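You operate a simulated robot arm through the tools that you are given. There is no shell and no other tool.

The job below is to be done with a simulated robot arm. You get a single attempt, and the scene is never put back.

TASK
Put the green test bag from the top of the long table on the shelf under the narrow pine table and the blue test bag on the upper near shelf of the bench. Take the yellow cone and leave it on the top of the table with the wood edge. Take the orange round tub and leave it on the far shelf under the long table. Take the green riser on the top of the long table and put it away on the top of the bench. Put the grey line card that says "56" from the top of the long table on top of the folded orange canopy and the grey line card that says "29" on the form there. Lift the side flap of the red harness seat open. The order is free. Set down upright: yellow cone.

It is judged by the outcome, as a careful person would: the job done as asked, and still so three seconds after it is handed in. It fails if anything else is knocked over, pushed out of place, dropped, spilled or broken.

THE ROBOT
A 7-joint arm with a fingered hand on a trunk, on a base that drives. Base frame: it is fixed to the floor where the robot stands at the start and does not move with it; the origin is under the middle of the robot, x ahead of it, y to its left, z up; the surface under the hand at the start is at about z = 92. Lengths are in cm, angles in rad, forces in N, time in s.
With the tool pointing down near the work surface it reaches from about 34 to 70 cm from the robot's upright axis, wherever it stands. Its first joint turns from -1.204 to 3.002 rad. Places, roughly: far shelf under the long table [110, 0, 50]; folded orange canopy [125, -275, 100]; form [125, -225, 100]; green riser (10x4x3 cm) [60, -250, 90]; grey line card [125, -275, 100]; orange round tub (8x8x6 cm) [70, -260, 90]; shelf under the narrow pine table [-150, -210, 40]; side flap of the red harness seat [-340, -460, 70]; test bag [50, 25, 100]; top of the bench [-130, -40, 90]; top of the table with the wood edge [140, 460, 80]; upper near shelf of the bench [-120, -130, 50]; yellow cone (6x6x10 cm) [60, 70, 100]. Payload 3.4 kg.
The tool frame sits at the grasp point between the pads (the TCP): z along the fingers, y along the line on which they close. The tips reach 2.5 cm beyond it. The gripper opens to 8.8 cm. The gripper's body begins 2.9 cm behind the TCP. The gripper is a hand of 4 fingers: y runs from the thumb to the fingers, the wrist lies at [-1.3, -9.7, -16.2] in the tool frame, and closing takes about 1.5 s.
Orientation is that of the tool frame in the base frame, as a unit quaternion [w, x, y, z]. With the fingers straight down and the wrist toward the robot, the tool's x, y and z point along [0, 1, 0], [1, 0, 0] and [0, 0, -1] of the base frame.

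THE INTERFACE
- The arm moves only by the tool servo_tool. Its arguments are lists of equal length, an entry for each row: "delta_pos": the shift along the base's x, y, z in units of 50 mm (1.0 is 50 mm), a list of three; "rotation": the turn, a rotation vector about the base's x, y, z in units of 8 degrees (1.0 is 8 degrees), a list of three. In form: {"delta_pos": [[dx, dy, dz], ...], "rotation": [[wx, wy, wz], ...]}. A call has 1 to 20 rows; each row shifts and turns the commanded pose from where the row before left it. "claw" is the closure, from 0 (fully open) to 1 (shut), set as the call begins (left out, the last holds). A call with a number of a shift or a turn outside -1 to 1 is refused whole. Each row takes 0.2 s and may step no farther than 5 cm and 0.15 rad from the row before; otherwise, or with a gripper value out of range, the whole call is refused. Where a pose cannot be reached the arm comes as near as it can. A force on the tool above 40 N (or 10 N above the force at the start of the call, whichever is more), or a blocked arm, ends the call early, and 0.2 s more pass. Each finger travels about 10.8 cm/s and halts on what it meets, pressing with about 29 N; the grip force reading is that of the motor and also rises with nothing between the fingers. The clock runs only during rows and for 0.2 s after the last one: add rows that do not move to give the fingers time. It gives the time, the measured TCP pose, the force on the tool (base axes), the opening and the grip force at its end, in the units of the frame above (readings bear some noise), with the torque about the TCP (base axes, N m) and any sound that the robot's microphone picked up.
- Cameras (640 x 400 px; columns grow to the right, rows downward): "scene" is now at [13.6, 1.93, 137.65]; the picture's right is [0.22, -0.98, 0.00], its down [-0.51, -0.11, -0.85] and it looks along [0.83, 0.19, -0.52] (base axes); focal length 262 px, centre (320, 200). "wrist" rides on the gripper at [6.4, -8.3, -9.8] in the tool frame; the picture's right is [-0.62, 0.37, -0.69], its down [-0.71, -0.63, 0.30] and it looks along [-0.32, 0.68, 0.65] (tool axes); focal length 265 px, centre (320, 200).
- camera(camera): a new picture of that camera. No time passes.
- lift_body(by): slides the trunk up (or, below 0, down) by that many cm; the arm and the scene camera ride with it, the base frame stays. It gives what a move gives, with no picture.
- drive_base(legs): drives the robot by 1 to 6 legs, each [ahead, left, turn to the left] in cm, cm and rad, along the robot's own axes; the way and the turn of a leg run together, so that a leg with both is an arc; at most 150 cm and 3.142 rad a leg. The arm and the cameras ride along, it lands a little off, and it stops where it bumps. It gives what a move gives.
- set_fingers(index, middle, ring, thumb_bend, thumb_turn): sets how far each is bent, from 0 (flat) to 100 (curled in); at 30 the hand is open as for a grip, at 70 the pads meet at the TCP. One left out holds its place. A second passes; each finger stops where it meets its share of the squeeze, and holds until it gets a number again. A gripper value or a shape takes the hand back. It gives what a move gives, with no picture; readings hold the bend of each and the force on the fingers (four entries, about 0 where the hand has none), thumb and palm. thumb_turn goes from beside the hand (0) to across from the fingers (100), as for a grip.
- hand_shape(shape): the hand has 4 fingers and takes this shape, open, in about a second: jaw (thumb against the fingers, like two jaws); tri (thumb and two fingers); tip (a fingertip pinch); poke (one finger out to press); point (the index stretched); flat (the hand flat); cup (the hand cupped); fist (a fist). The gripper value then closes the fingers along that shape, each until it touches; the sizes above hold for jaw. It gives what a move gives, with no picture.
- turn_head(pan, tilt): turns the head with the scene camera to pan (to the left, within 1.501 rad either way) and tilt (down, from -0.506 to 1.204), counted from straight ahead of the robot. It gives what a move gives.
- measure_at(camera, pixels): for up to 12 pixels [column, row] of the newest picture of that camera ("zoom" is the newest enlarged one), the place [x, y, z] in the base frame of the surface seen there, good to about 0.2 cm. No time passes.
- close_up(camera, box): a new picture of the part [left, top, right, bottom] of that camera's present view, enlarged. No time passes.
- sign_off(): hands the job in; it is judged then, once.

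Open the gripper and draw the arm clear of the work before you hand the job in, unless the task says otherwise.

The tools are called after "Request:" by a JSON object that holds its "op" and its "data". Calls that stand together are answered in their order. servo_tool: Moves the arm, as the interface text tells. Its arguments: {"type":"object","properties":{"delta_pos":{"type":"array","items":{"type":"array","items":{"type":"number"}}},"rotation":{"type":"array","items":{"type":"array","items":{"type":"number"}}},"claw":{"type":"number"}},"required":["delta_pos","rotation"]} The other tools are called the same way: lift_body (by) slides the trunk up or down; hand_shape (shape) gives the hand a shape; set_fingers (index, middle, ring, thumb_bend, thumb_turn) moves the fingers one by one; drive_base (legs) drives the base; turn_head (pan, tilt) turns the head that bears the scene camera; camera (camera) takes a picture; measure_at (camera, pixels) gives the place of the surface under pixels of a picture; close_up (camera, box) takes an enlarged picture of a part of a camera's view; sign_off () hands the job in.

At the start:

```text
t: 0.0
position: [54.78, 4.4, 114.43]
tool_rot: [-0.001, 0.707, 0.707, 0.001]
wrist_force: [0.2, 0.9, 0.3]
moment: [0.02, 0.01, 0.01]
opening: 8.76
grasp_force: 0.0
shape: jaw
bend: [30.0, 30.0, 30.0, 30.0, 98.0]
finger forces: [0.0, 0.0, 0.0, 0.1, 0.1, 0.0]
trunk travel left (down, up): [-67.5, 16.5]
robot x, y, heading: [-0.1, 0.14, 0.004]
head pan, tilt: [0.22, 0.553]
```

scene: 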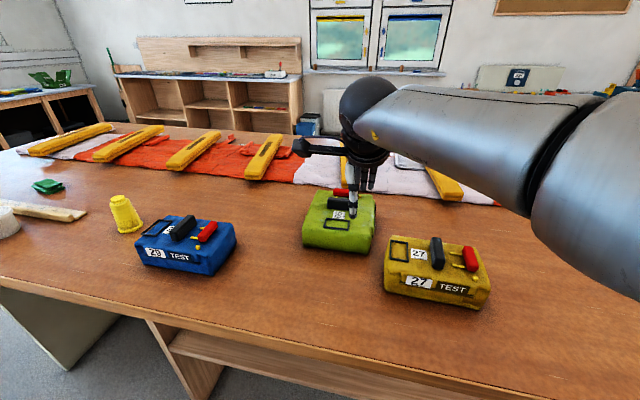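
wrist: 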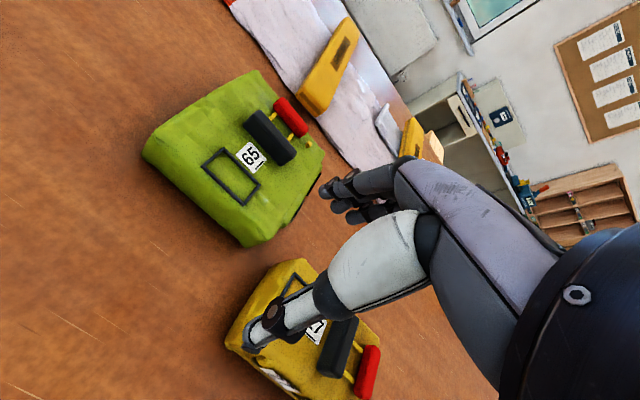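

The first pictures show the blue bag near (186, 243), the green bag near (340, 222), the yellow bag near (437, 270) and the yellow cone near (124, 213). I measure these and look around before moving.

Request:
{"op": "measure_at", "data": {"camera": "scene", "pixels": [[186, 243], [340, 210], [437, 260], [124, 200], [126, 230], [184, 228], [338, 203], [45, 187], [60, 213], [10, 220], [170, 310], [440, 192]]}}

Request:
{"op": "close_up", "data": {"camera": "scene", "box": [90, 160, 400, 320]}}

Request:
{"op": "turn_head", "data": {"pan": 1.0, "tilt": 0.5}}

Request:
{"op": "camera", "data": {"camera": "scene"}}

```text
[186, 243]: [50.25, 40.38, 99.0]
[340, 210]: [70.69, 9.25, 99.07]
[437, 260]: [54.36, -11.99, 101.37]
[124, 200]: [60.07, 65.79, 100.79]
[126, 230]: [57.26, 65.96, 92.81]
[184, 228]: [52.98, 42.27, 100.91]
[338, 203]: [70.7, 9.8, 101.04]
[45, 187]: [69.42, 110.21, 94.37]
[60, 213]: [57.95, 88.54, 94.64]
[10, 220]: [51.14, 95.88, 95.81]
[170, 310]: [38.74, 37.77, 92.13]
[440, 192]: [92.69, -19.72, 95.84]
```

```text
2.06 times, centred on (245, 240) of scene
```

zoom: 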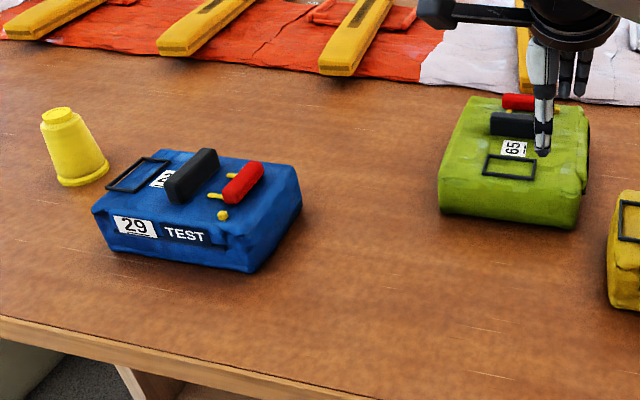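

```text
t: 1.1
position: [54.71, 4.44, 114.35]
tool_rot: [0.001, 0.708, 0.706, 0.0]
wrist_force: [-0.5, 0.5, -0.5]
moment: [-0.01, -0.01, 0.0]
opening: 8.78
grasp_force: 0.1
shape: jaw
bend: [30.0, 30.0, 30.0, 30.0, 98.0]
finger forces: [0.0, 0.1, 0.0, 0.0, 0.1, 0.0]
trunk travel left (down, up): [-67.5, 16.5]
robot x, y, heading: [0.27, 0.14, 0.002]
head pan, tilt: [1.0, 0.499]
```

```text
taken
```

scene: 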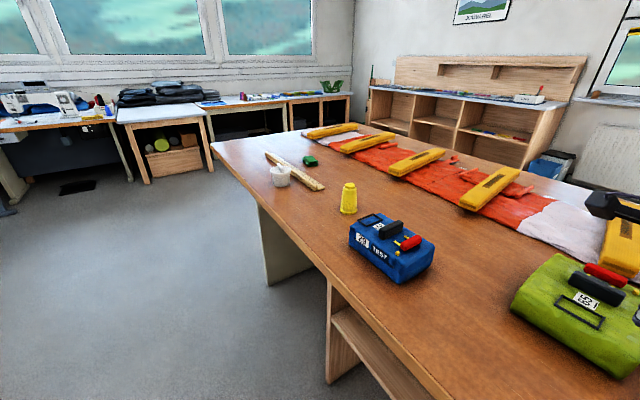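

This view to the left shows the long table's left end and several tables by the windows. I keep surveying in other directions.

Request:
{"op": "turn_head", "data": {"pan": 1.5, "tilt": 0.3}}

Request:
{"op": "camera", "data": {"camera": "scene"}}

Request:
{"op": "turn_head", "data": {"pan": -0.6, "tilt": 0.4}}

Request:
{"op": "camera", "data": {"camera": "scene"}}

Request:
{"op": "turn_head", "data": {"pan": -1.5, "tilt": 0.4}}

Request:
{"op": "camera", "data": {"camera": "scene"}}

```text
t: 2.0
position: [54.68, 4.43, 114.4]
tool_rot: [0.0, 0.707, 0.707, -0.001]
wrist_force: [0.5, -0.3, -0.8]
moment: [-0.04, 0.0, 0.02]
opening: 8.76
grasp_force: 0.0
shape: jaw
bend: [30.0, 30.0, 30.0, 30.0, 98.0]
finger forces: [0.1, 0.0, 0.0, 0.1, 0.0, 0.0]
trunk travel left (down, up): [-67.5, 16.5]
robot x, y, heading: [0.14, -0.36, 0.002]
head pan, tilt: [1.499, 0.3]
```

```text
taken
```

scene: 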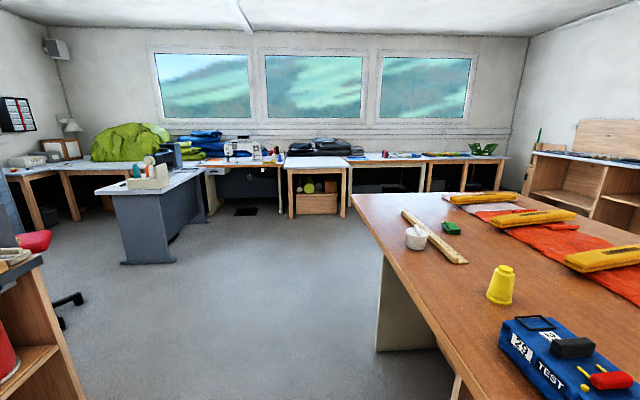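

```text
t: 4.0
position: [54.68, 4.49, 114.42]
tool_rot: [0.0, 0.707, 0.707, 0.0]
wrist_force: [0.9, 0.6, -0.2]
moment: [-0.01, 0.03, -0.05]
opening: 8.75
grasp_force: 0.0
shape: jaw
bend: [30.0, 30.0, 30.0, 30.0, 98.0]
finger forces: [0.1, 0.1, 0.0, 0.0, 0.0, 0.0]
trunk travel left (down, up): [-67.5, 16.5]
robot x, y, heading: [0.22, 0.1, 0.002]
head pan, tilt: [-0.6, 0.4]
```

```text
taken
```

scene: 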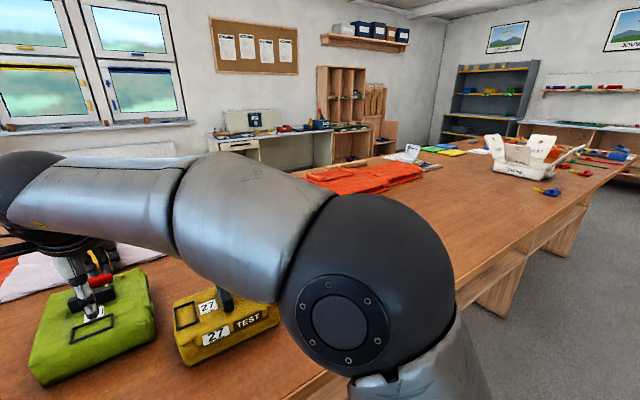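

```text
t: 5.2
position: [54.68, 4.44, 114.47]
tool_rot: [-0.001, 0.707, 0.707, 0.0]
wrist_force: [-0.1, 0.4, 0.3]
moment: [0.02, 0.02, 0.01]
opening: 8.77
grasp_force: 0.1
shape: jaw
bend: [30.0, 30.0, 30.0, 30.0, 98.0]
finger forces: [0.0, 0.0, 0.1, 0.0, 0.2, 0.0]
trunk travel left (down, up): [-67.5, 16.5]
robot x, y, heading: [0.14, -0.11, -0.004]
head pan, tilt: [-1.499, 0.4]
```

```text
taken
```

scene: 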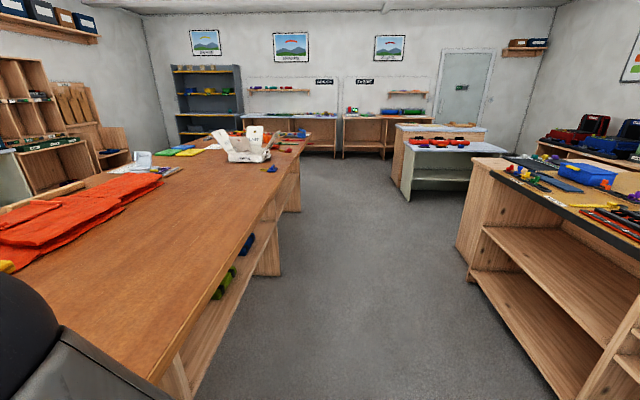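

The view to the right shows the rest of the long table, with the bench at right (540, 200) and a smaller table at (440, 165). I measure the landmarks.

Request:
{"op": "measure_at", "data": {"camera": "scene", "pixels": [[430, 145], [450, 178], [550, 205], [540, 260], [530, 330], [430, 128], [235, 275], [250, 245], [60, 210], [250, 155], [300, 200], [620, 150]]}}

Request:
{"op": "close_up", "data": {"camera": "scene", "box": [340, 90, 640, 280]}}

Request:
{"op": "close_up", "data": {"camera": "scene", "box": [100, 100, 320, 240]}}

```text
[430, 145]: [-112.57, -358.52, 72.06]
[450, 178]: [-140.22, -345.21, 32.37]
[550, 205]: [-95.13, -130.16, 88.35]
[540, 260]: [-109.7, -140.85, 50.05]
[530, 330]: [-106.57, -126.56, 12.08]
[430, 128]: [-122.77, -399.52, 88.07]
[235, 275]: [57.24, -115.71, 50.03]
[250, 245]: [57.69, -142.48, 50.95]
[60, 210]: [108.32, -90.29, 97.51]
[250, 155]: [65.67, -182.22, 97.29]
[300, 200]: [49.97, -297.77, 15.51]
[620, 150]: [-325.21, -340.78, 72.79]
```

```text
2.11 times, centred on (490, 185) of scene
```

zoom: 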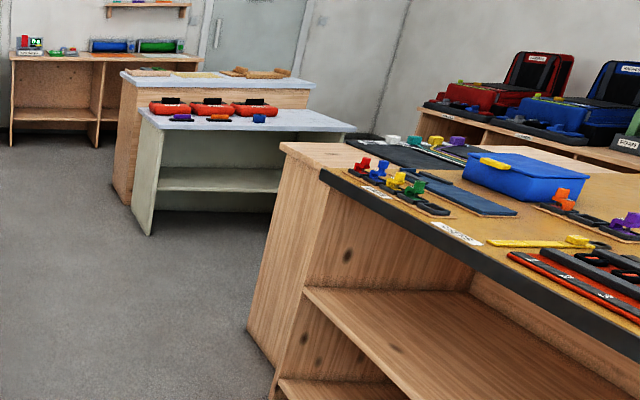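

```text
2.86 times, centred on (210, 170) of scene
```

zoom: 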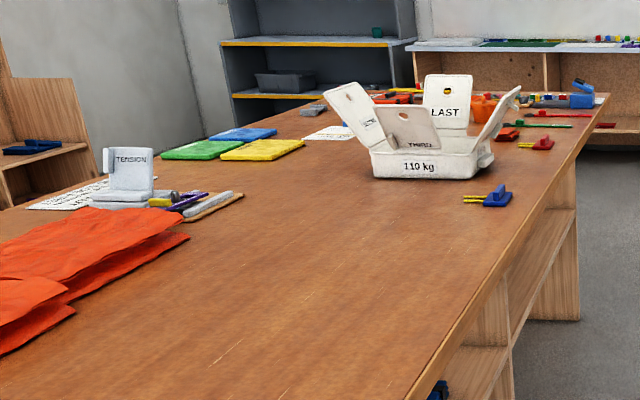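

The corridor between the long table and the bench is about 130 cm wide. Next I look down at my own base and at the bags for detail.

Request:
{"op": "turn_head", "data": {"pan": 0.5, "tilt": 1.2}}

Request:
{"op": "camera", "data": {"camera": "scene"}}

Request:
{"op": "turn_head", "data": {"pan": 0.0, "tilt": 0.3}}

Request:
{"op": "camera", "data": {"camera": "scene"}}

```text
t: 7.2
position: [54.66, 4.37, 114.34]
tool_rot: [0.001, 0.708, 0.706, 0.0]
wrist_force: [0.3, 0.2, 0.7]
moment: [-0.02, 0.0, 0.05]
opening: 8.75
grasp_force: 0.1
shape: jaw
bend: [30.0, 30.0, 30.0, 30.0, 98.0]
finger forces: [0.0, 0.0, 0.0, 0.1, 0.1, 0.0]
trunk travel left (down, up): [-67.5, 16.5]
robot x, y, heading: [-0.24, 0.15, -0.001]
head pan, tilt: [0.499, 1.201]
```

```text
taken
```

scene: 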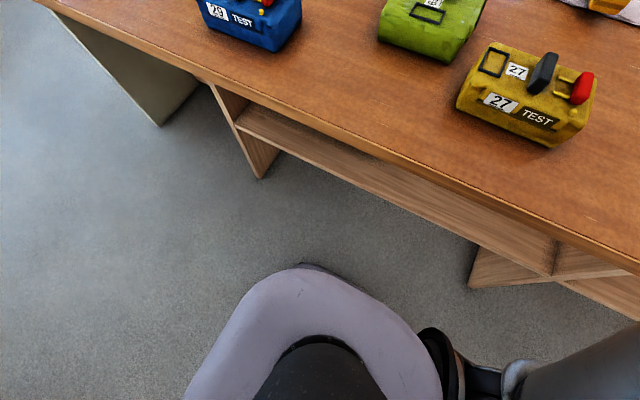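

```text
t: 8.4
position: [54.7, 4.45, 114.57]
tool_rot: [0.001, 0.707, 0.707, 0.0]
wrist_force: [0.1, 0.1, -0.3]
moment: [0.02, 0.01, 0.01]
opening: 8.77
grasp_force: 0.1
shape: jaw
bend: [30.0, 30.0, 30.0, 30.0, 98.0]
finger forces: [0.0, 0.0, 0.0, 0.0, 0.0, 0.0]
trunk travel left (down, up): [-67.5, 16.5]
robot x, y, heading: [0.04, 0.01, -0.001]
head pan, tilt: [0.0, 0.3]
```

```text
taken
```

scene: 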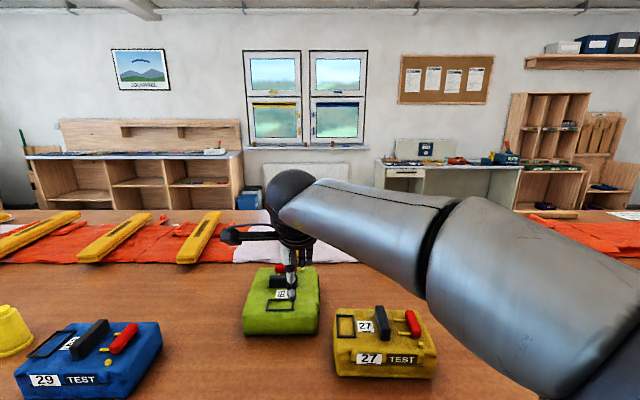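

The far side of the long table has shelves against the wall. I measure the far edge and the gap behind it, plus the details of the green bag.

Request:
{"op": "measure_at", "data": {"camera": "scene", "pixels": [[130, 157], [110, 200], [420, 180], [545, 205], [20, 208], [265, 208], [330, 208], [600, 240], [300, 180], [620, 205], [250, 155], [560, 215]]}}

Request:
{"op": "close_up", "data": {"camera": "scene", "box": [220, 230, 460, 400]}}

Request:
{"op": "close_up", "data": {"camera": "scene", "box": [0, 280, 180, 400]}}

```text
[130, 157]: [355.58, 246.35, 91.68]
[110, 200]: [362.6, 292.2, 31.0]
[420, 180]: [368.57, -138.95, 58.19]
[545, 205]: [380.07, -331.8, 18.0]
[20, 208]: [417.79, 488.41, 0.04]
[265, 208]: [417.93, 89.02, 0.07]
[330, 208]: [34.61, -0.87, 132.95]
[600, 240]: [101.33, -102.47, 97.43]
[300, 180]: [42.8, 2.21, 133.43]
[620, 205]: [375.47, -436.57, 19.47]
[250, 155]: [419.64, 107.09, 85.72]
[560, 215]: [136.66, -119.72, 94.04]
```

```text
2.35 times, centred on (340, 315) of scene
```

zoom: 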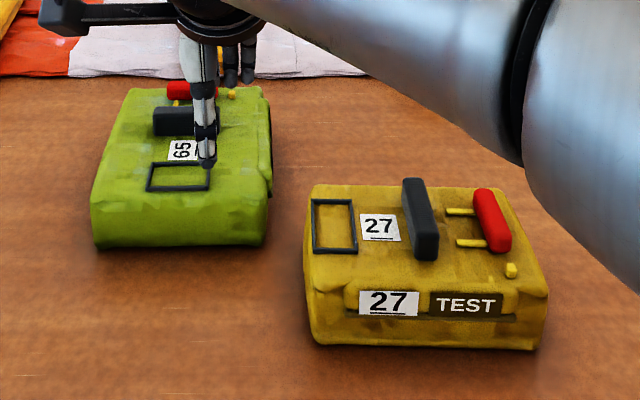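

```text
3.33 times, centred on (90, 340) of scene
```

zoom: 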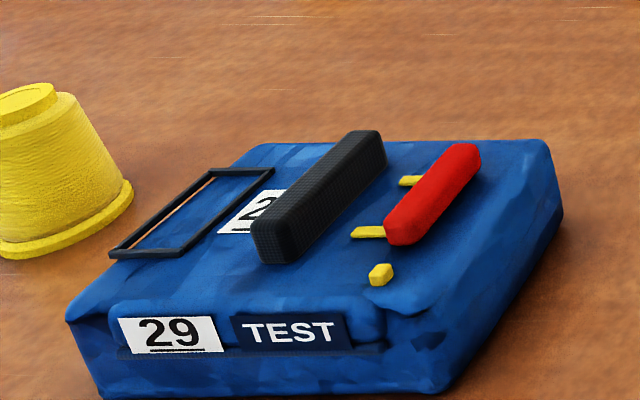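

There is plenty of floor beyond the table (wall shelf at x≈355). Now I look at the blue bag squarely to get its handle axis.

Request:
{"op": "turn_head", "data": {"pan": 0.7, "tilt": 0.75}}

Request:
{"op": "camera", "data": {"camera": "scene"}}

Request:
{"op": "close_up", "data": {"camera": "scene", "box": [200, 120, 420, 260]}}

```text
t: 9.4
position: [54.74, 4.41, 114.54]
tool_rot: [0.0, 0.707, 0.707, 0.001]
wrist_force: [-1.4, -0.3, 0.2]
moment: [0.02, -0.03, 0.01]
opening: 8.75
grasp_force: 0.0
shape: jaw
bend: [30.0, 30.0, 30.0, 30.0, 98.0]
finger forces: [0.1, 0.1, 0.1, 0.1, 0.0, 0.1]
trunk travel left (down, up): [-67.5, 16.5]
robot x, y, heading: [-0.13, -0.13, 0.005]
head pan, tilt: [0.7, 0.75]
```

```text
taken
```

scene: 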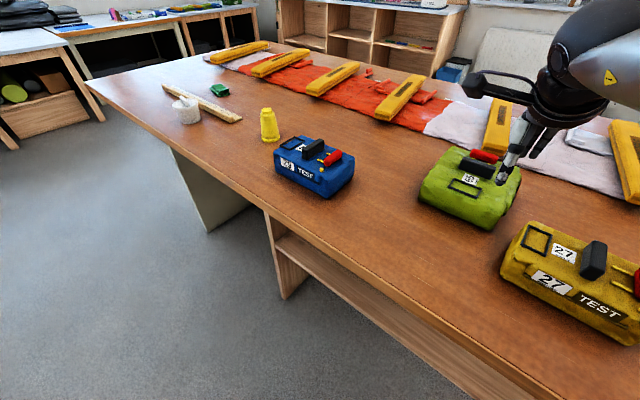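

```text
2.86 times, centred on (310, 190) of scene
```

zoom: 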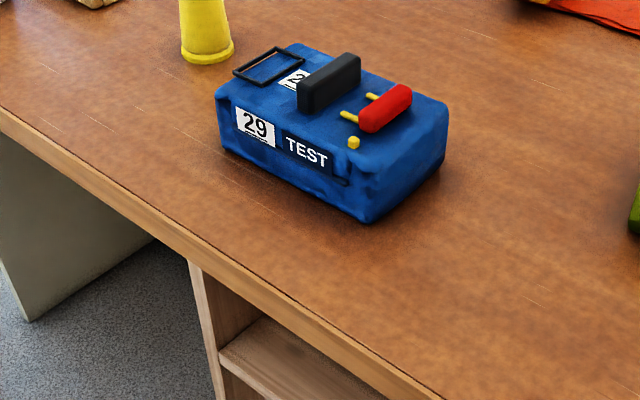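

I measure the blue bag's handle ends, top surface and edges in the enlarged picture.

Request:
{"op": "measure_at", "data": {"camera": "zoom", "pixels": [[302, 80], [355, 57], [327, 68], [318, 100], [335, 120], [218, 100], [370, 185], [445, 105], [285, 50], [375, 215], [390, 100], [305, 100]]}}

```text
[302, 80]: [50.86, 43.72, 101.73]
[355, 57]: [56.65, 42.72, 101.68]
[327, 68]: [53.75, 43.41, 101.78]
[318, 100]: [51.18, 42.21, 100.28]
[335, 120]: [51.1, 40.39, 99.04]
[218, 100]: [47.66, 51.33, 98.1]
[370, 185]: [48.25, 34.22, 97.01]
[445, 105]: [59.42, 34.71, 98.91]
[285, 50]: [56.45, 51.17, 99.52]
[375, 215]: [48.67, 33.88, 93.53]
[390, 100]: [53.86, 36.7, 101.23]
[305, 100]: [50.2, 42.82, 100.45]
```

The blue bag's handle is centred near (53.6, 43.1), runs almost along x, and its top is at z≈101.8. I drive 35 cm left so it lies in comfortable reach under the hand.

Request:
{"op": "drive_base", "data": {"legs": [[0, 36, 0]]}}

Request:
{"op": "turn_head", "data": {"pan": 0.0, "tilt": 0.85}}

Request:
{"op": "camera", "data": {"camera": "scene"}}

Request:
{"op": "camera", "data": {"camera": "wrist"}}

```text
t: 11.8
position: [54.67, 40.11, 114.54]
tool_rot: [0.0, 0.708, 0.707, 0.0]
wrist_force: [0.0, 0.1, -0.6]
moment: [-0.02, 0.0, 0.02]
opening: 8.75
grasp_force: 0.1
shape: jaw
bend: [30.0, 30.0, 30.0, 30.0, 98.0]
finger forces: [0.0, 0.0, 0.0, 0.0, 0.1, 0.0]
trunk travel left (down, up): [-67.5, 16.5]
robot x, y, heading: [-0.02, 35.5, 0.003]
head pan, tilt: [0.7, 0.75]
```

```text
t: 12.8
position: [54.63, 40.15, 114.44]
tool_rot: [0.0, 0.707, 0.707, -0.001]
wrist_force: [-0.4, 0.1, -0.3]
moment: [-0.01, -0.03, 0.03]
opening: 8.75
grasp_force: 0.0
shape: jaw
bend: [30.0, 30.0, 30.0, 30.0, 98.0]
finger forces: [0.0, 0.0, 0.0, 0.0, 0.1, 0.0]
trunk travel left (down, up): [-67.5, 16.5]
robot x, y, heading: [0.11, 35.72, -0.001]
head pan, tilt: [0.0, 0.85]
```

```text
taken
```

scene: 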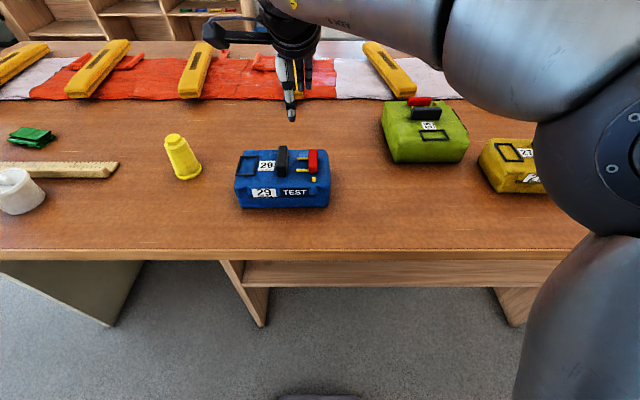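

```text
taken
```

wrist: 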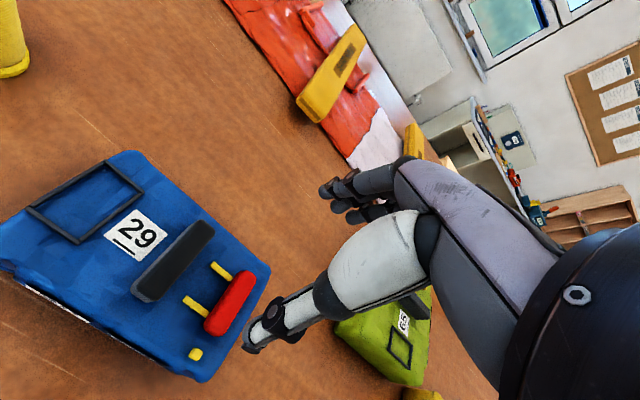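

The hand now hangs near the blue bag, whose handle is at (283, 160) in the scene picture. I re-measure the handle from here before turning the hand.

Request:
{"op": "measure_at", "data": {"camera": "scene", "pixels": [[283, 148], [282, 163], [282, 172], [310, 152], [270, 190], [265, 155], [240, 183], [326, 182], [315, 175]]}}

Request:
{"op": "measure_at", "data": {"camera": "wrist", "pixels": [[150, 290], [203, 226], [175, 258], [225, 300], [137, 235], [195, 354]]}}

```text
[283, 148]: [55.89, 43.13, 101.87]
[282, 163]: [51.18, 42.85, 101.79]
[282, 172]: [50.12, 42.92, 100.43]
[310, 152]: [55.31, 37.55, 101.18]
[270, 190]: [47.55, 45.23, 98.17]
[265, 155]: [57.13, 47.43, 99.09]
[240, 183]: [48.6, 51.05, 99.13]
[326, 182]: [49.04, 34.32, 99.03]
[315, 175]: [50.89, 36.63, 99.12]
```

```text
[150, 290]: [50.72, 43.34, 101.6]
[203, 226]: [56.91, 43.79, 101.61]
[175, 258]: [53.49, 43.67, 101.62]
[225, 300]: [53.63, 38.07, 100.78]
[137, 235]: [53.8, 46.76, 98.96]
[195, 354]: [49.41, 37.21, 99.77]
```

The handle axis is along x, centred at (53.6, 43.2) with its top at z 101.7. I turn the hand +90° about z above it and half-close the claw so the thumb fits between the black and red grips.

Request:
{"op": "servo_tool", "data": {"delta_pos": [[-0.017, 0.051, 0], [-0.017, 0.051, 0], [-0.017, 0.051, 0], [-0.017, 0.051, 0], [-0.017, 0.051, 0], [-0.017, 0.051, 0], [-0.017, 0.051, 0], [-0.017, 0.051, 0], [-0.017, 0.051, 0], [-0.017, 0.051, 0], [-0.017, 0.051, 0], [-0.017, 0.051, 0], [0, 0, 0]], "rotation": [[0, 0, 0.9375], [0, 0, 0.9375], [0, 0, 0.9375], [0, 0, 0.9375], [0, 0, 0.9375], [0, 0, 0.9375], [0, 0, 0.9375], [0, 0, 0.9375], [0, 0, 0.9375], [0, 0, 0.9375], [0, 0, 0.9375], [0, 0, 0.9375], [0, 0, 0]], "claw": 0.5}}

Request:
{"op": "camera", "data": {"camera": "wrist"}}

Request:
{"op": "camera", "data": {"camera": "scene"}}

```text
t: 15.6
position: [53.63, 42.49, 114.27]
tool_rot: [0.004, 0.356, 0.934, -0.007]
wrist_force: [-0.1, 0.0, 0.7]
moment: [0.01, 0.04, 0.04]
opening: 4.46
grasp_force: 0.1
shape: jaw
bend: [74.0, 44.0, 41.0, 69.0, 100.0]
finger forces: [0.0, 0.0, 0.1, 0.1, 0.0, 0.0]
out of reach, approached as far as the arm can: row 7, 8, 9, 10, 11, 12
trunk travel left (down, up): [-67.5, 16.5]
robot x, y, heading: [-0.38, 35.87, 0.0]
head pan, tilt: [0.0, 0.85]
```

```text
taken
```

wrist: 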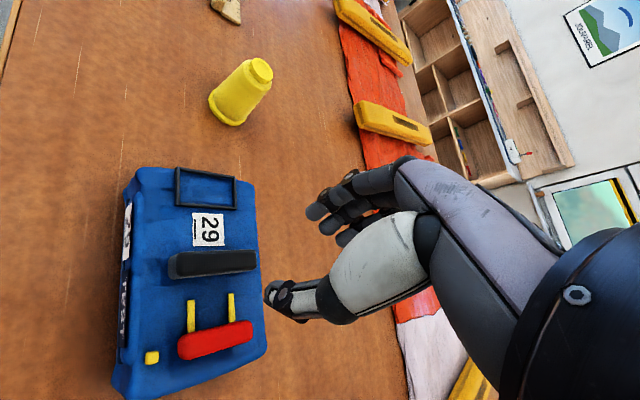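

```text
taken
```

scene: 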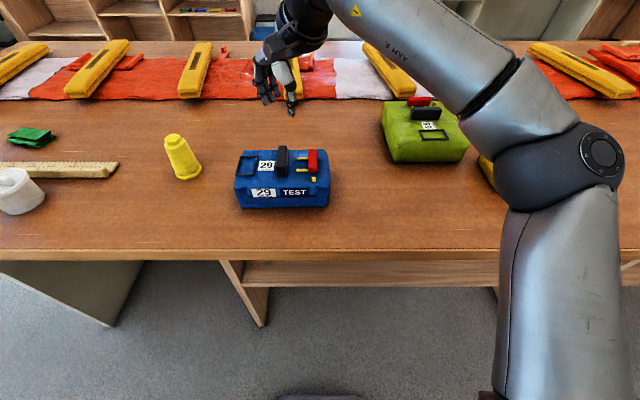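

The wrist stops at about 48° of yaw here, so the bearing from the base to the bag needs to be larger. I measure how far my base extends toward the table before choosing a new stand.

Request:
{"op": "measure_at", "data": {"camera": "scene", "pixels": [[330, 396], [320, 398], [300, 398], [350, 398], [260, 318], [330, 280], [330, 255], [110, 320], [400, 300]]}}

Request:
{"op": "turn_head", "data": {"pan": 0.0, "tilt": 1.2}}

Request:
{"op": "camera", "data": {"camera": "scene"}}

Request:
{"op": "measure_at", "data": {"camera": "scene", "pixels": [[320, 280], [320, 300], [250, 320], [200, 380], [400, 320], [440, 380], [320, 260]]}}

```text
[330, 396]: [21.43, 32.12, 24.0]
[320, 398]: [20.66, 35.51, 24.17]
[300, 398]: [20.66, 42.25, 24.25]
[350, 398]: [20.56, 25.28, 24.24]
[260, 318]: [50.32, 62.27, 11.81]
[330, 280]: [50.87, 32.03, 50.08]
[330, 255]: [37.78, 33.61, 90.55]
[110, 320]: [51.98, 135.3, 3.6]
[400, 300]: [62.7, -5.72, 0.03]
```

```text
t: 16.4
position: [53.65, 42.51, 114.33]
tool_rot: [0.005, 0.356, 0.934, -0.006]
wrist_force: [0.4, 1.1, -0.3]
moment: [-0.01, -0.02, 0.0]
opening: 4.45
grasp_force: 0.0
shape: jaw
bend: [74.0, 44.0, 41.0, 69.0, 100.0]
finger forces: [0.0, 0.1, 0.1, 0.0, 0.1, 0.0]
trunk travel left (down, up): [-67.5, 16.5]
robot x, y, heading: [-0.08, 36.31, 0.001]
head pan, tilt: [0.0, 1.201]
```

```text
taken
```

scene: 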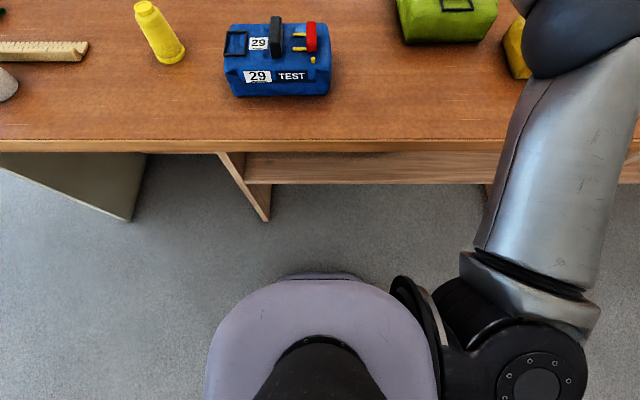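

```text
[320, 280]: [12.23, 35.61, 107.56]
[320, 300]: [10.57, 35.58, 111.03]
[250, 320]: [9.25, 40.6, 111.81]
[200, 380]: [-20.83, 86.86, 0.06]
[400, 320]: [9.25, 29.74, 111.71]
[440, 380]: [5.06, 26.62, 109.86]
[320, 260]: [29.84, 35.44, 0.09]
```

My base front reaches about 21 cm ahead of its axis. I test the yaw range in the other direction (tool y toward −y) at this safe height.

Request:
{"op": "servo_tool", "data": {"delta_pos": [[0, 0, 0], [0, 0, 0], [0, 0, 0], [0, 0, 0], [0, 0, 0], [0, 0, 0], [0, 0, 0], [0, 0, 0], [0, 0, 0], [0, 0, 0], [0, 0, 0], [0, 0, 0], [0, 0, 0], [0, 0, 0], [0, 0, 0], [0, 0, 0], [0, 0, 0], [0, 0, 0], [0, 0, 0]], "rotation": [[0, 0, -0.96], [0, 0, -0.96], [0, 0, -0.96], [0, 0, -0.96], [0, 0, -0.96], [0, 0, -0.96], [0, 0, -0.96], [0, 0, -0.96], [0, 0, -0.96], [0, 0, -0.96], [0, 0, -0.96], [0, 0, -0.96], [0, 0, -0.96], [0, 0, -0.96], [0, 0, -0.96], [0, 0, -0.96], [0, 0, -0.96], [0, 0, -0.96], [0, 0, 0]], "claw": 0.5}}

Request:
{"op": "camera", "data": {"camera": "scene"}}

```text
t: 20.6
position: [51.29, 36.29, 112.68]
tool_rot: [-0.038, 0.999, -0.027, -0.007]
wrist_force: [-0.2, -0.1, 0.6]
moment: [-0.02, -0.01, 0.01]
opening: 4.42
grasp_force: 0.1
shape: jaw
bend: [74.0, 44.0, 41.0, 69.0, 100.0]
finger forces: [0.0, 0.0, 0.1, 0.0, 0.1, 0.0]
out of reach, approached as far as the arm can: row 15, 16, 17, 18
trunk travel left (down, up): [-67.5, 16.5]
robot x, y, heading: [0.23, 35.53, 0.005]
head pan, tilt: [0.0, 1.201]
stopped in row 19: the arm was blocked; the commanded pose is now the measured one
```

```text
taken
```

scene: 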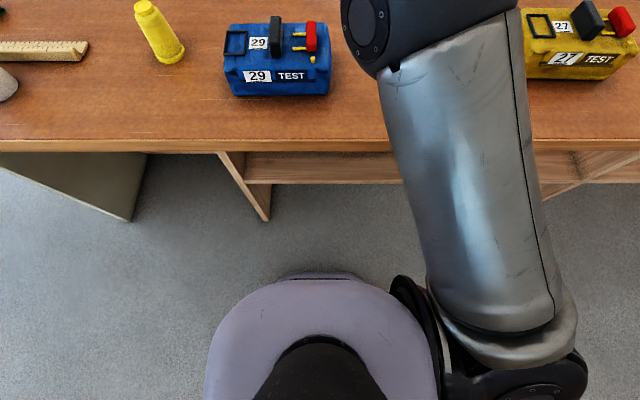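

Yaw −90° is nearly reachable here, so a stand further left (bag to my right) should work well. I check where the hand and elbow are before moving.

Request:
{"op": "turn_head", "data": {"pan": -0.1, "tilt": 0.6}}

Request:
{"op": "camera", "data": {"camera": "scene"}}

Request:
{"op": "camera", "data": {"camera": "wrist"}}

```text
t: 21.6
position: [51.13, 36.44, 112.81]
tool_rot: [-0.038, 0.999, -0.026, -0.006]
wrist_force: [0.4, 0.2, -0.3]
moment: [0.0, 0.01, 0.01]
opening: 4.41
grasp_force: 0.0
shape: jaw
bend: [74.0, 44.0, 41.0, 69.0, 100.0]
finger forces: [0.1, 0.1, 0.0, 0.1, 0.1, 0.0]
trunk travel left (down, up): [-67.5, 16.5]
robot x, y, heading: [0.04, 35.62, 0.002]
head pan, tilt: [-0.099, 0.6]
```

```text
taken
```

scene: 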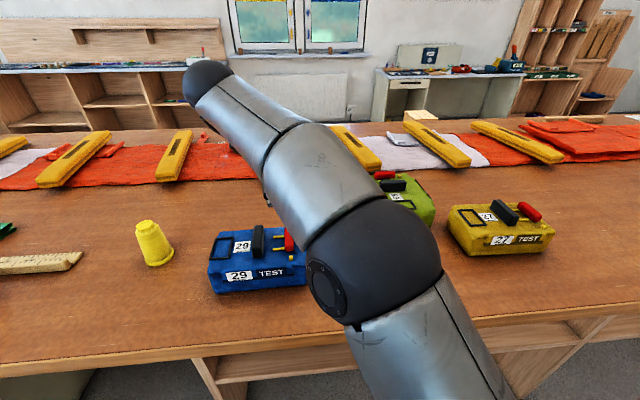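

```text
taken
```

wrist: 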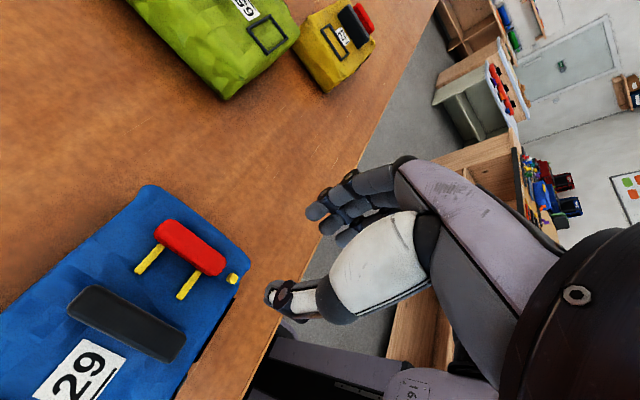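

The hand hangs clear, with nothing touched. I raise it slightly and drive 32 cm left so the blue bag is on my right-hand bearing.

Request:
{"op": "servo_tool", "data": {"delta_pos": [[0, 0, 0.6], [0, 0, 0.4], [0, 0, 0]], "rotation": [[0, 0, 0], [0, 0, 0], [0, 0, 0]]}}

Request:
{"op": "drive_base", "data": {"legs": [[0, 32, 0]]}}

Request:
{"op": "camera", "data": {"camera": "wrist"}}

```text
t: 22.6
position: [50.71, 32.18, 116.88]
tool_rot: [-0.069, 0.996, -0.051, -0.009]
wrist_force: [0.3, 0.1, -0.8]
moment: [0.01, 0.02, 0.01]
opening: 4.41
grasp_force: 0.0
shape: jaw
bend: [74.0, 44.0, 41.0, 69.0, 100.0]
finger forces: [0.1, 0.0, 0.1, 0.1, 0.1, 0.0]
out of reach, approached as far as the arm can: row 1, 2
trunk travel left (down, up): [-67.5, 16.5]
robot x, y, heading: [-0.13, 35.81, 0.005]
head pan, tilt: [-0.099, 0.6]
stopped in row 3: the arm was blocked; the commanded pose is now the measured one
```

```text
t: 24.8
position: [50.7, 64.44, 116.77]
tool_rot: [-0.067, 0.996, -0.051, -0.009]
wrist_force: [-0.7, 0.3, -0.3]
moment: [-0.01, -0.02, -0.01]
opening: 4.42
grasp_force: 0.0
shape: jaw
bend: [74.0, 44.0, 41.0, 69.0, 100.0]
finger forces: [0.1, 0.0, 0.0, 0.0, 0.0, 0.0]
trunk travel left (down, up): [-67.5, 16.5]
robot x, y, heading: [0.16, 67.77, -0.008]
head pan, tilt: [-0.099, 0.6]
```

```text
taken
```

wrist: 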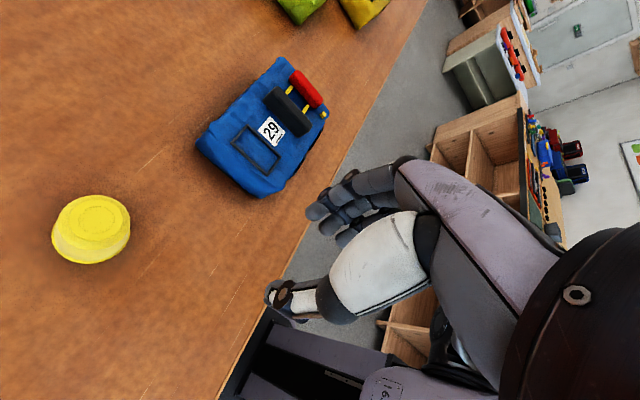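

The blue bag's handle is visible at (290, 112) in the wrist view. I level the hand to tool y = −y and move it above the handle at z 114.

Request:
{"op": "servo_tool", "data": {"delta_pos": [[0.097, -0.707, -0.093], [0.097, -0.707, -0.093], [0.097, -0.707, -0.093], [0.097, -0.707, -0.093], [0.097, -0.707, -0.093], [0.097, -0.707, -0.093], [0, 0, 0]], "rotation": [[-0.16, -0.02, 0.12], [-0.16, -0.02, 0.12], [-0.16, -0.02, 0.12], [-0.16, -0.02, 0.12], [-0.16, -0.02, 0.12], [-0.16, -0.02, 0.12], [0, 0, 0]]}}

Request:
{"op": "camera", "data": {"camera": "wrist"}}

Request:
{"op": "camera", "data": {"camera": "scene"}}

```text
t: 26.4
position: [53.67, 43.04, 114.0]
tool_rot: [0.0, 1.0, -0.001, -0.001]
wrist_force: [0.5, 0.8, -0.4]
moment: [0.0, -0.01, -0.01]
opening: 4.43
grasp_force: 0.1
shape: jaw
bend: [74.0, 44.0, 41.0, 69.0, 100.0]
finger forces: [0.0, 0.0, 0.0, 0.0, 0.1, 0.1]
trunk travel left (down, up): [-67.5, 16.5]
robot x, y, heading: [0.01, 68.05, 0.0]
head pan, tilt: [-0.099, 0.6]
```

```text
taken
```

wrist: 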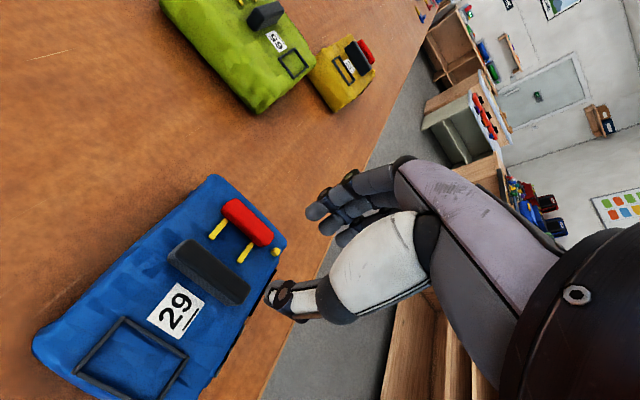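

```text
taken
```

scene: 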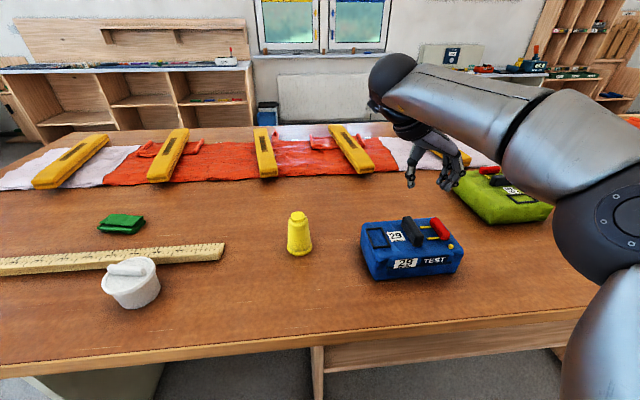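

The hand is level above the handle. I look closely at the finger shape at half closure before descending.

Request:
{"op": "close_up", "data": {"camera": "scene", "box": [340, 110, 500, 290]}}

Request:
{"op": "close_up", "data": {"camera": "wrist", "box": [150, 130, 400, 330]}}

```text
2.22 times, centred on (420, 200) of scene
```

zoom: 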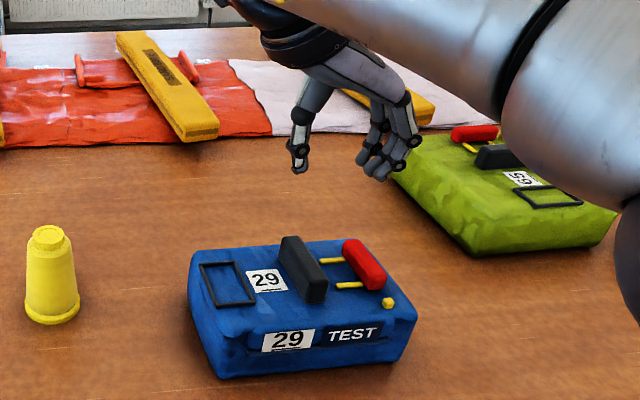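

```text
2.00 times, centred on (275, 230) of wrist
```

zoom: 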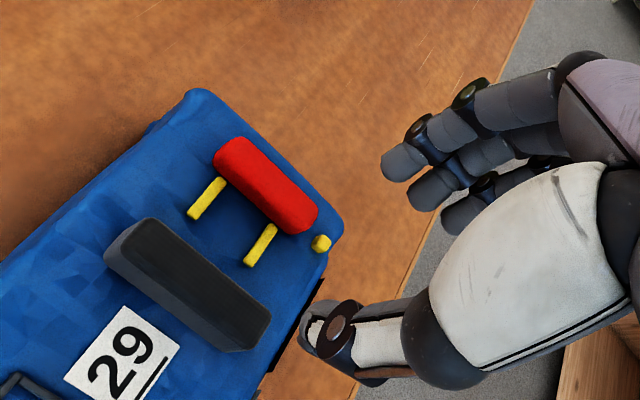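

The fingers and thumb straddle evenly. I descend to just above the handle with a slightly narrower opening.

Request:
{"op": "servo_tool", "data": {"delta_pos": [[0, 0.03, -0.5], [0, 0, -0.5], [0, 0, -0.5], [0, 0, -0.4], [0, 0, 0]], "rotation": [[0, 0, 0], [0, 0, 0], [0, 0, 0], [0, 0, 0], [0, 0, 0]], "claw": 0.55}}

Request:
{"op": "camera", "data": {"camera": "wrist"}}

Request:
{"op": "close_up", "data": {"camera": "scene", "box": [340, 130, 500, 290]}}

```text
t: 27.6
position: [53.56, 43.23, 104.31]
tool_rot: [-0.001, 1.0, -0.002, 0.0]
wrist_force: [-0.3, -0.2, -0.2]
moment: [0.0, 0.03, -0.02]
opening: 3.97
grasp_force: 0.1
shape: jaw
bend: [74.0, 46.0, 43.0, 71.0, 100.0]
finger forces: [0.0, 0.0, 0.1, 0.0, 0.0, 0.0]
trunk travel left (down, up): [-67.5, 16.5]
robot x, y, heading: [0.06, 67.87, 0.002]
head pan, tilt: [-0.099, 0.6]
```

```text
taken
```

wrist: 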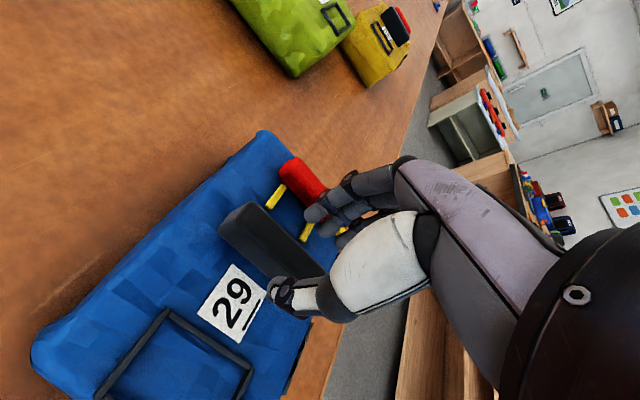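

```text
2.50 times, centred on (420, 210) of scene
```

zoom: 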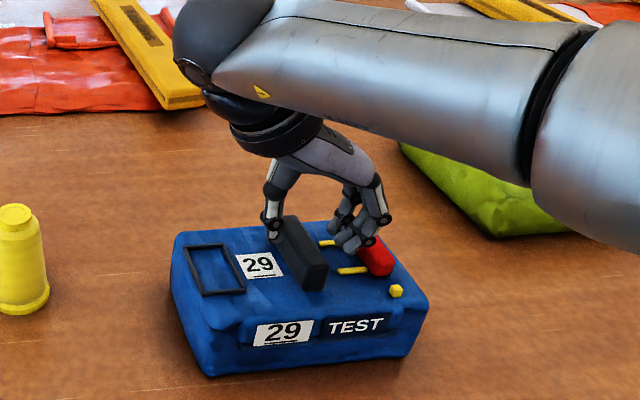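

The fingers hover just next to the red grip, so I narrow the opening to about 3 cm and go down slowly with stops on force.

Request:
{"op": "servo_tool", "data": {"delta_pos": [[0, 0, 0], [0, 0, 0], [0, 0, -0.2], [0, 0, -0.2], [0, 0, 0]], "rotation": [[0, 0, 0], [0, 0, 0], [0, 0, 0], [0, 0, 0], [0, 0, 0]], "claw": 0.65}}

Request:
{"op": "close_up", "data": {"camera": "scene", "box": [340, 130, 500, 290]}}

Request:
{"op": "camera", "data": {"camera": "wrist"}}

```text
t: 28.8
position: [53.64, 43.33, 102.43]
tool_rot: [-0.001, 1.0, -0.001, 0.0]
wrist_force: [-0.4, -0.6, 0.0]
moment: [0.01, 0.0, 0.0]
opening: 3.09
grasp_force: 0.0
shape: jaw
bend: [74.0, 51.0, 48.0, 73.0, 100.0]
finger forces: [0.2, 0.0, 0.0, 0.0, 0.0, 0.0]
trunk travel left (down, up): [-67.5, 16.5]
robot x, y, heading: [0.03, 67.79, -0.003]
head pan, tilt: [-0.099, 0.6]
```

```text
2.50 times, centred on (420, 210) of scene
```

zoom: 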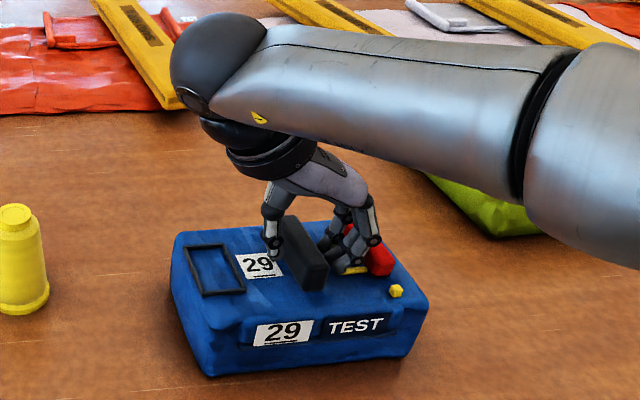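

```text
taken
```

wrist: 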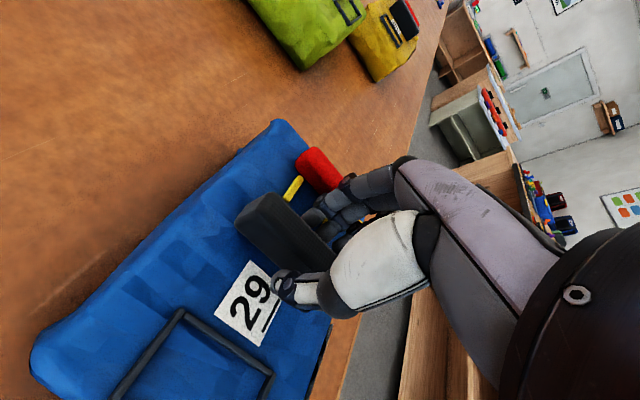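

The fingers sit in the gap on both sides of the handle. I go down another 0.8 cm and close.

Request:
{"op": "servo_tool", "data": {"delta_pos": [[0, 0, -0.1], [0, 0, -0.08], [0, 0, 0]], "rotation": [[0, 0, 0], [0, 0, 0], [0, 0, 0]]}}

Request:
{"op": "servo_tool", "data": {"delta_pos": [[0, 0, 0], [0, 0, 0], [0, 0, 0], [0, 0, 0], [0, 0, 0], [0, 0, 0], [0, 0, 0], [0, 0, 0]], "rotation": [[0, 0, 0], [0, 0, 0], [0, 0, 0], [0, 0, 0], [0, 0, 0], [0, 0, 0], [0, 0, 0], [0, 0, 0]], "claw": 1.0}}

Request:
{"op": "close_up", "data": {"camera": "scene", "box": [340, 130, 500, 290]}}

```text
t: 29.6
position: [53.66, 43.3, 101.52]
tool_rot: [-0.001, 1.0, -0.002, -0.001]
wrist_force: [0.3, -0.6, 2.6]
moment: [-0.03, -0.05, 0.0]
opening: 3.1
grasp_force: 0.0
shape: jaw
bend: [74.0, 51.0, 48.0, 73.0, 100.0]
finger forces: [1.7, 0.4, 0.1, 0.0, 0.6, 0.1]
trunk travel left (down, up): [-67.5, 16.5]
robot x, y, heading: [-0.16, 68.0, -0.007]
head pan, tilt: [-0.099, 0.6]
```

```text
t: 31.4
position: [53.69, 43.34, 101.54]
tool_rot: [-0.001, 1.0, -0.001, 0.0]
wrist_force: [0.7, -1.1, 0.9]
moment: [-0.09, 0.02, 0.11]
opening: 2.05
grasp_force: 29.0
shape: jaw
bend: [75.0, 61.0, 58.0, 76.0, 100.0]
finger forces: [11.3, 11.5, 3.5, 0.1, 23.8, 0.0]
trunk travel left (down, up): [-67.5, 16.5]
robot x, y, heading: [-0.24, 68.25, 0.001]
head pan, tilt: [-0.099, 0.6]
```

```text
2.50 times, centred on (420, 210) of scene
```

zoom: 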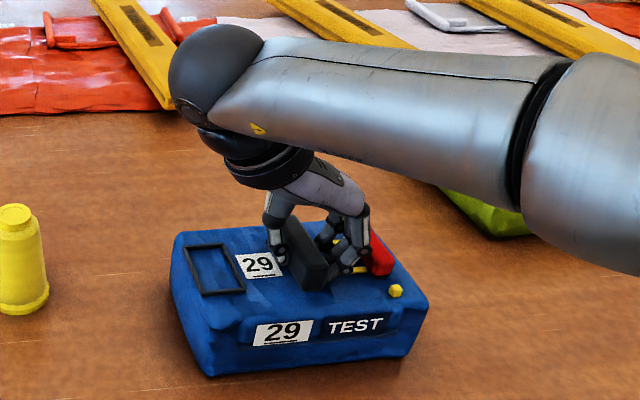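

The grip reads 29 N at a 2.05 cm opening. I lift a little to feel the weight.

Request:
{"op": "servo_tool", "data": {"delta_pos": [[0, 0, 0.1], [0, 0, 0.2], [0, 0, 0.3], [0, 0, 0.4], [0, 0, 0]], "rotation": [[0, 0, 0], [0, 0, 0], [0, 0, 0], [0, 0, 0], [0, 0, 0]]}}

Request:
{"op": "camera", "data": {"camera": "scene"}}

```text
t: 32.6
position: [53.75, 43.37, 106.49]
tool_rot: [-0.001, 1.0, -0.001, -0.001]
wrist_force: [0.4, -0.1, -9.4]
moment: [0.04, 0.01, 0.0]
opening: 1.89
grasp_force: 29.3
shape: jaw
bend: [74.0, 64.0, 71.0, 77.0, 98.0]
finger forces: [15.3, 7.1, 1.3, 0.0, 23.2, 0.1]
trunk travel left (down, up): [-67.5, 16.5]
robot x, y, heading: [0.18, 68.17, -0.003]
head pan, tilt: [-0.099, 0.6]
```

```text
taken
```

scene: 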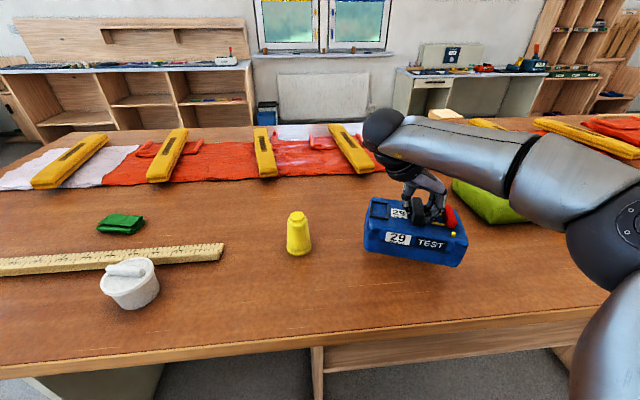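

The bag is lifted cleanly (about 9.4 N). I raise the trunk for clearance, then back away from the table and turn toward the bench.

Request:
{"op": "lift_body", "data": {"by": 10}}

Request:
{"op": "drive_base", "data": {"legs": [[-34, 0, 0]]}}

Request:
{"op": "turn_head", "data": {"pan": -1.5, "tilt": 0.5}}

Request:
{"op": "camera", "data": {"camera": "scene"}}

```text
t: 33.9
position: [53.66, 43.18, 116.51]
tool_rot: [0.0, 1.0, -0.002, 0.0]
wrist_force: [-0.8, -1.0, -8.5]
moment: [-0.05, 0.04, 0.0]
opening: 1.87
grasp_force: 29.1
shape: jaw
bend: [74.0, 64.0, 71.0, 77.0, 98.0]
finger forces: [15.0, 7.1, 1.4, 0.1, 23.2, 0.0]
trunk travel left (down, up): [-77.5, 6.5]
robot x, y, heading: [-0.19, 68.28, 0.001]
head pan, tilt: [-0.099, 0.6]
```

```text
t: 36.1
position: [20.1, 43.33, 116.4]
tool_rot: [-0.002, 1.0, -0.001, -0.001]
wrist_force: [-0.2, 0.0, -8.7]
moment: [0.07, 0.02, -0.02]
opening: 1.89
grasp_force: 28.5
shape: jaw
bend: [74.0, 64.0, 71.0, 77.0, 98.0]
finger forces: [15.1, 7.2, 1.4, 0.0, 23.2, 0.0]
trunk travel left (down, up): [-77.5, 6.5]
robot x, y, heading: [-33.73, 68.19, -0.001]
head pan, tilt: [-0.099, 0.6]
```

```text
t: 37.7
position: [20.01, 43.38, 116.51]
tool_rot: [0.0, 1.0, 0.0, -0.001]
wrist_force: [0.1, -0.2, -8.9]
moment: [0.0, 0.04, 0.03]
opening: 1.89
grasp_force: 29.0
shape: jaw
bend: [74.0, 64.0, 71.0, 77.0, 98.0]
finger forces: [15.0, 7.0, 1.5, 0.1, 23.2, 0.0]
trunk travel left (down, up): [-77.5, 6.5]
robot x, y, heading: [-33.41, 67.74, 0.002]
head pan, tilt: [-1.499, 0.499]
```

```text
taken
```

scene: 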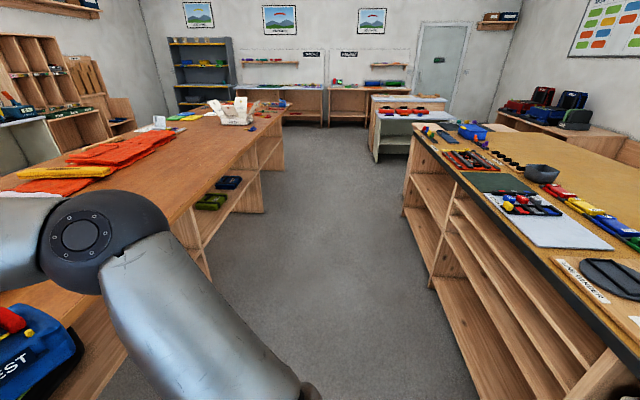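

The bench's compartments are in view on the right, with the upper near shelf at the far end. I turn right 90° and drive along the corridor toward that end.

Request:
{"op": "drive_base", "data": {"legs": [[0, 0, -1.571]]}}

Request:
{"op": "drive_base", "data": {"legs": [[110, 0, 0]]}}

Request:
{"op": "turn_head", "data": {"pan": -0.9, "tilt": 0.6}}

Request:
{"op": "camera", "data": {"camera": "scene"}}

```text
t: 41.9
position: [-58.82, 14.49, 116.49]
tool_rot: [0.001, -0.703, 0.712, 0.0]
wrist_force: [0.0, -0.2, -8.4]
moment: [0.01, 0.0, -0.01]
opening: 1.87
grasp_force: 29.0
shape: jaw
bend: [74.0, 64.0, 71.0, 77.0, 98.0]
finger forces: [15.0, 7.1, 1.4, 0.0, 23.1, 0.0]
trunk travel left (down, up): [-77.5, 6.5]
robot x, y, heading: [-33.86, 68.0, -1.579]
head pan, tilt: [-1.499, 0.499]
```

```text
t: 47.5
position: [-61.1, -95.32, 116.52]
tool_rot: [0.002, -0.7, 0.714, 0.0]
wrist_force: [0.5, -0.7, -9.0]
moment: [0.04, 0.01, -0.01]
opening: 1.9
grasp_force: 28.9
shape: jaw
bend: [74.0, 64.0, 71.0, 77.0, 98.0]
finger forces: [15.0, 7.1, 1.3, 0.2, 23.1, 0.0]
trunk travel left (down, up): [-77.5, 6.5]
robot x, y, heading: [-34.94, -41.92, -1.594]
head pan, tilt: [-1.499, 0.499]
```

```text
t: 48.5
position: [-61.11, -95.26, 116.47]
tool_rot: [0.001, -0.7, 0.714, 0.0]
wrist_force: [-0.3, 0.2, -9.0]
moment: [0.04, -0.02, 0.02]
opening: 1.89
grasp_force: 28.8
shape: jaw
bend: [74.0, 64.0, 71.0, 77.0, 98.0]
finger forces: [15.0, 7.1, 1.6, 0.0, 23.3, 0.1]
trunk travel left (down, up): [-77.5, 6.5]
robot x, y, heading: [-35.0, -41.97, -1.591]
head pan, tilt: [-0.901, 0.6]
```

```text
taken
```

scene: 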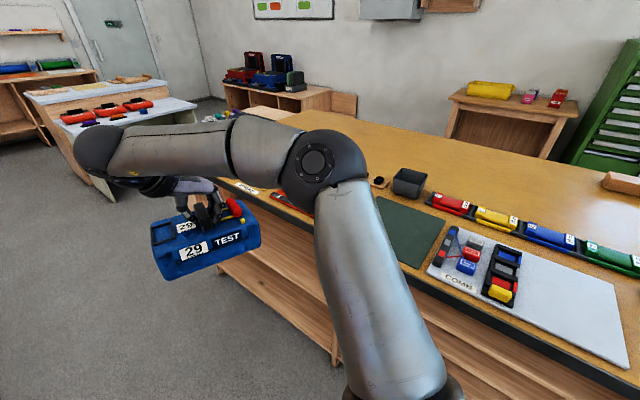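

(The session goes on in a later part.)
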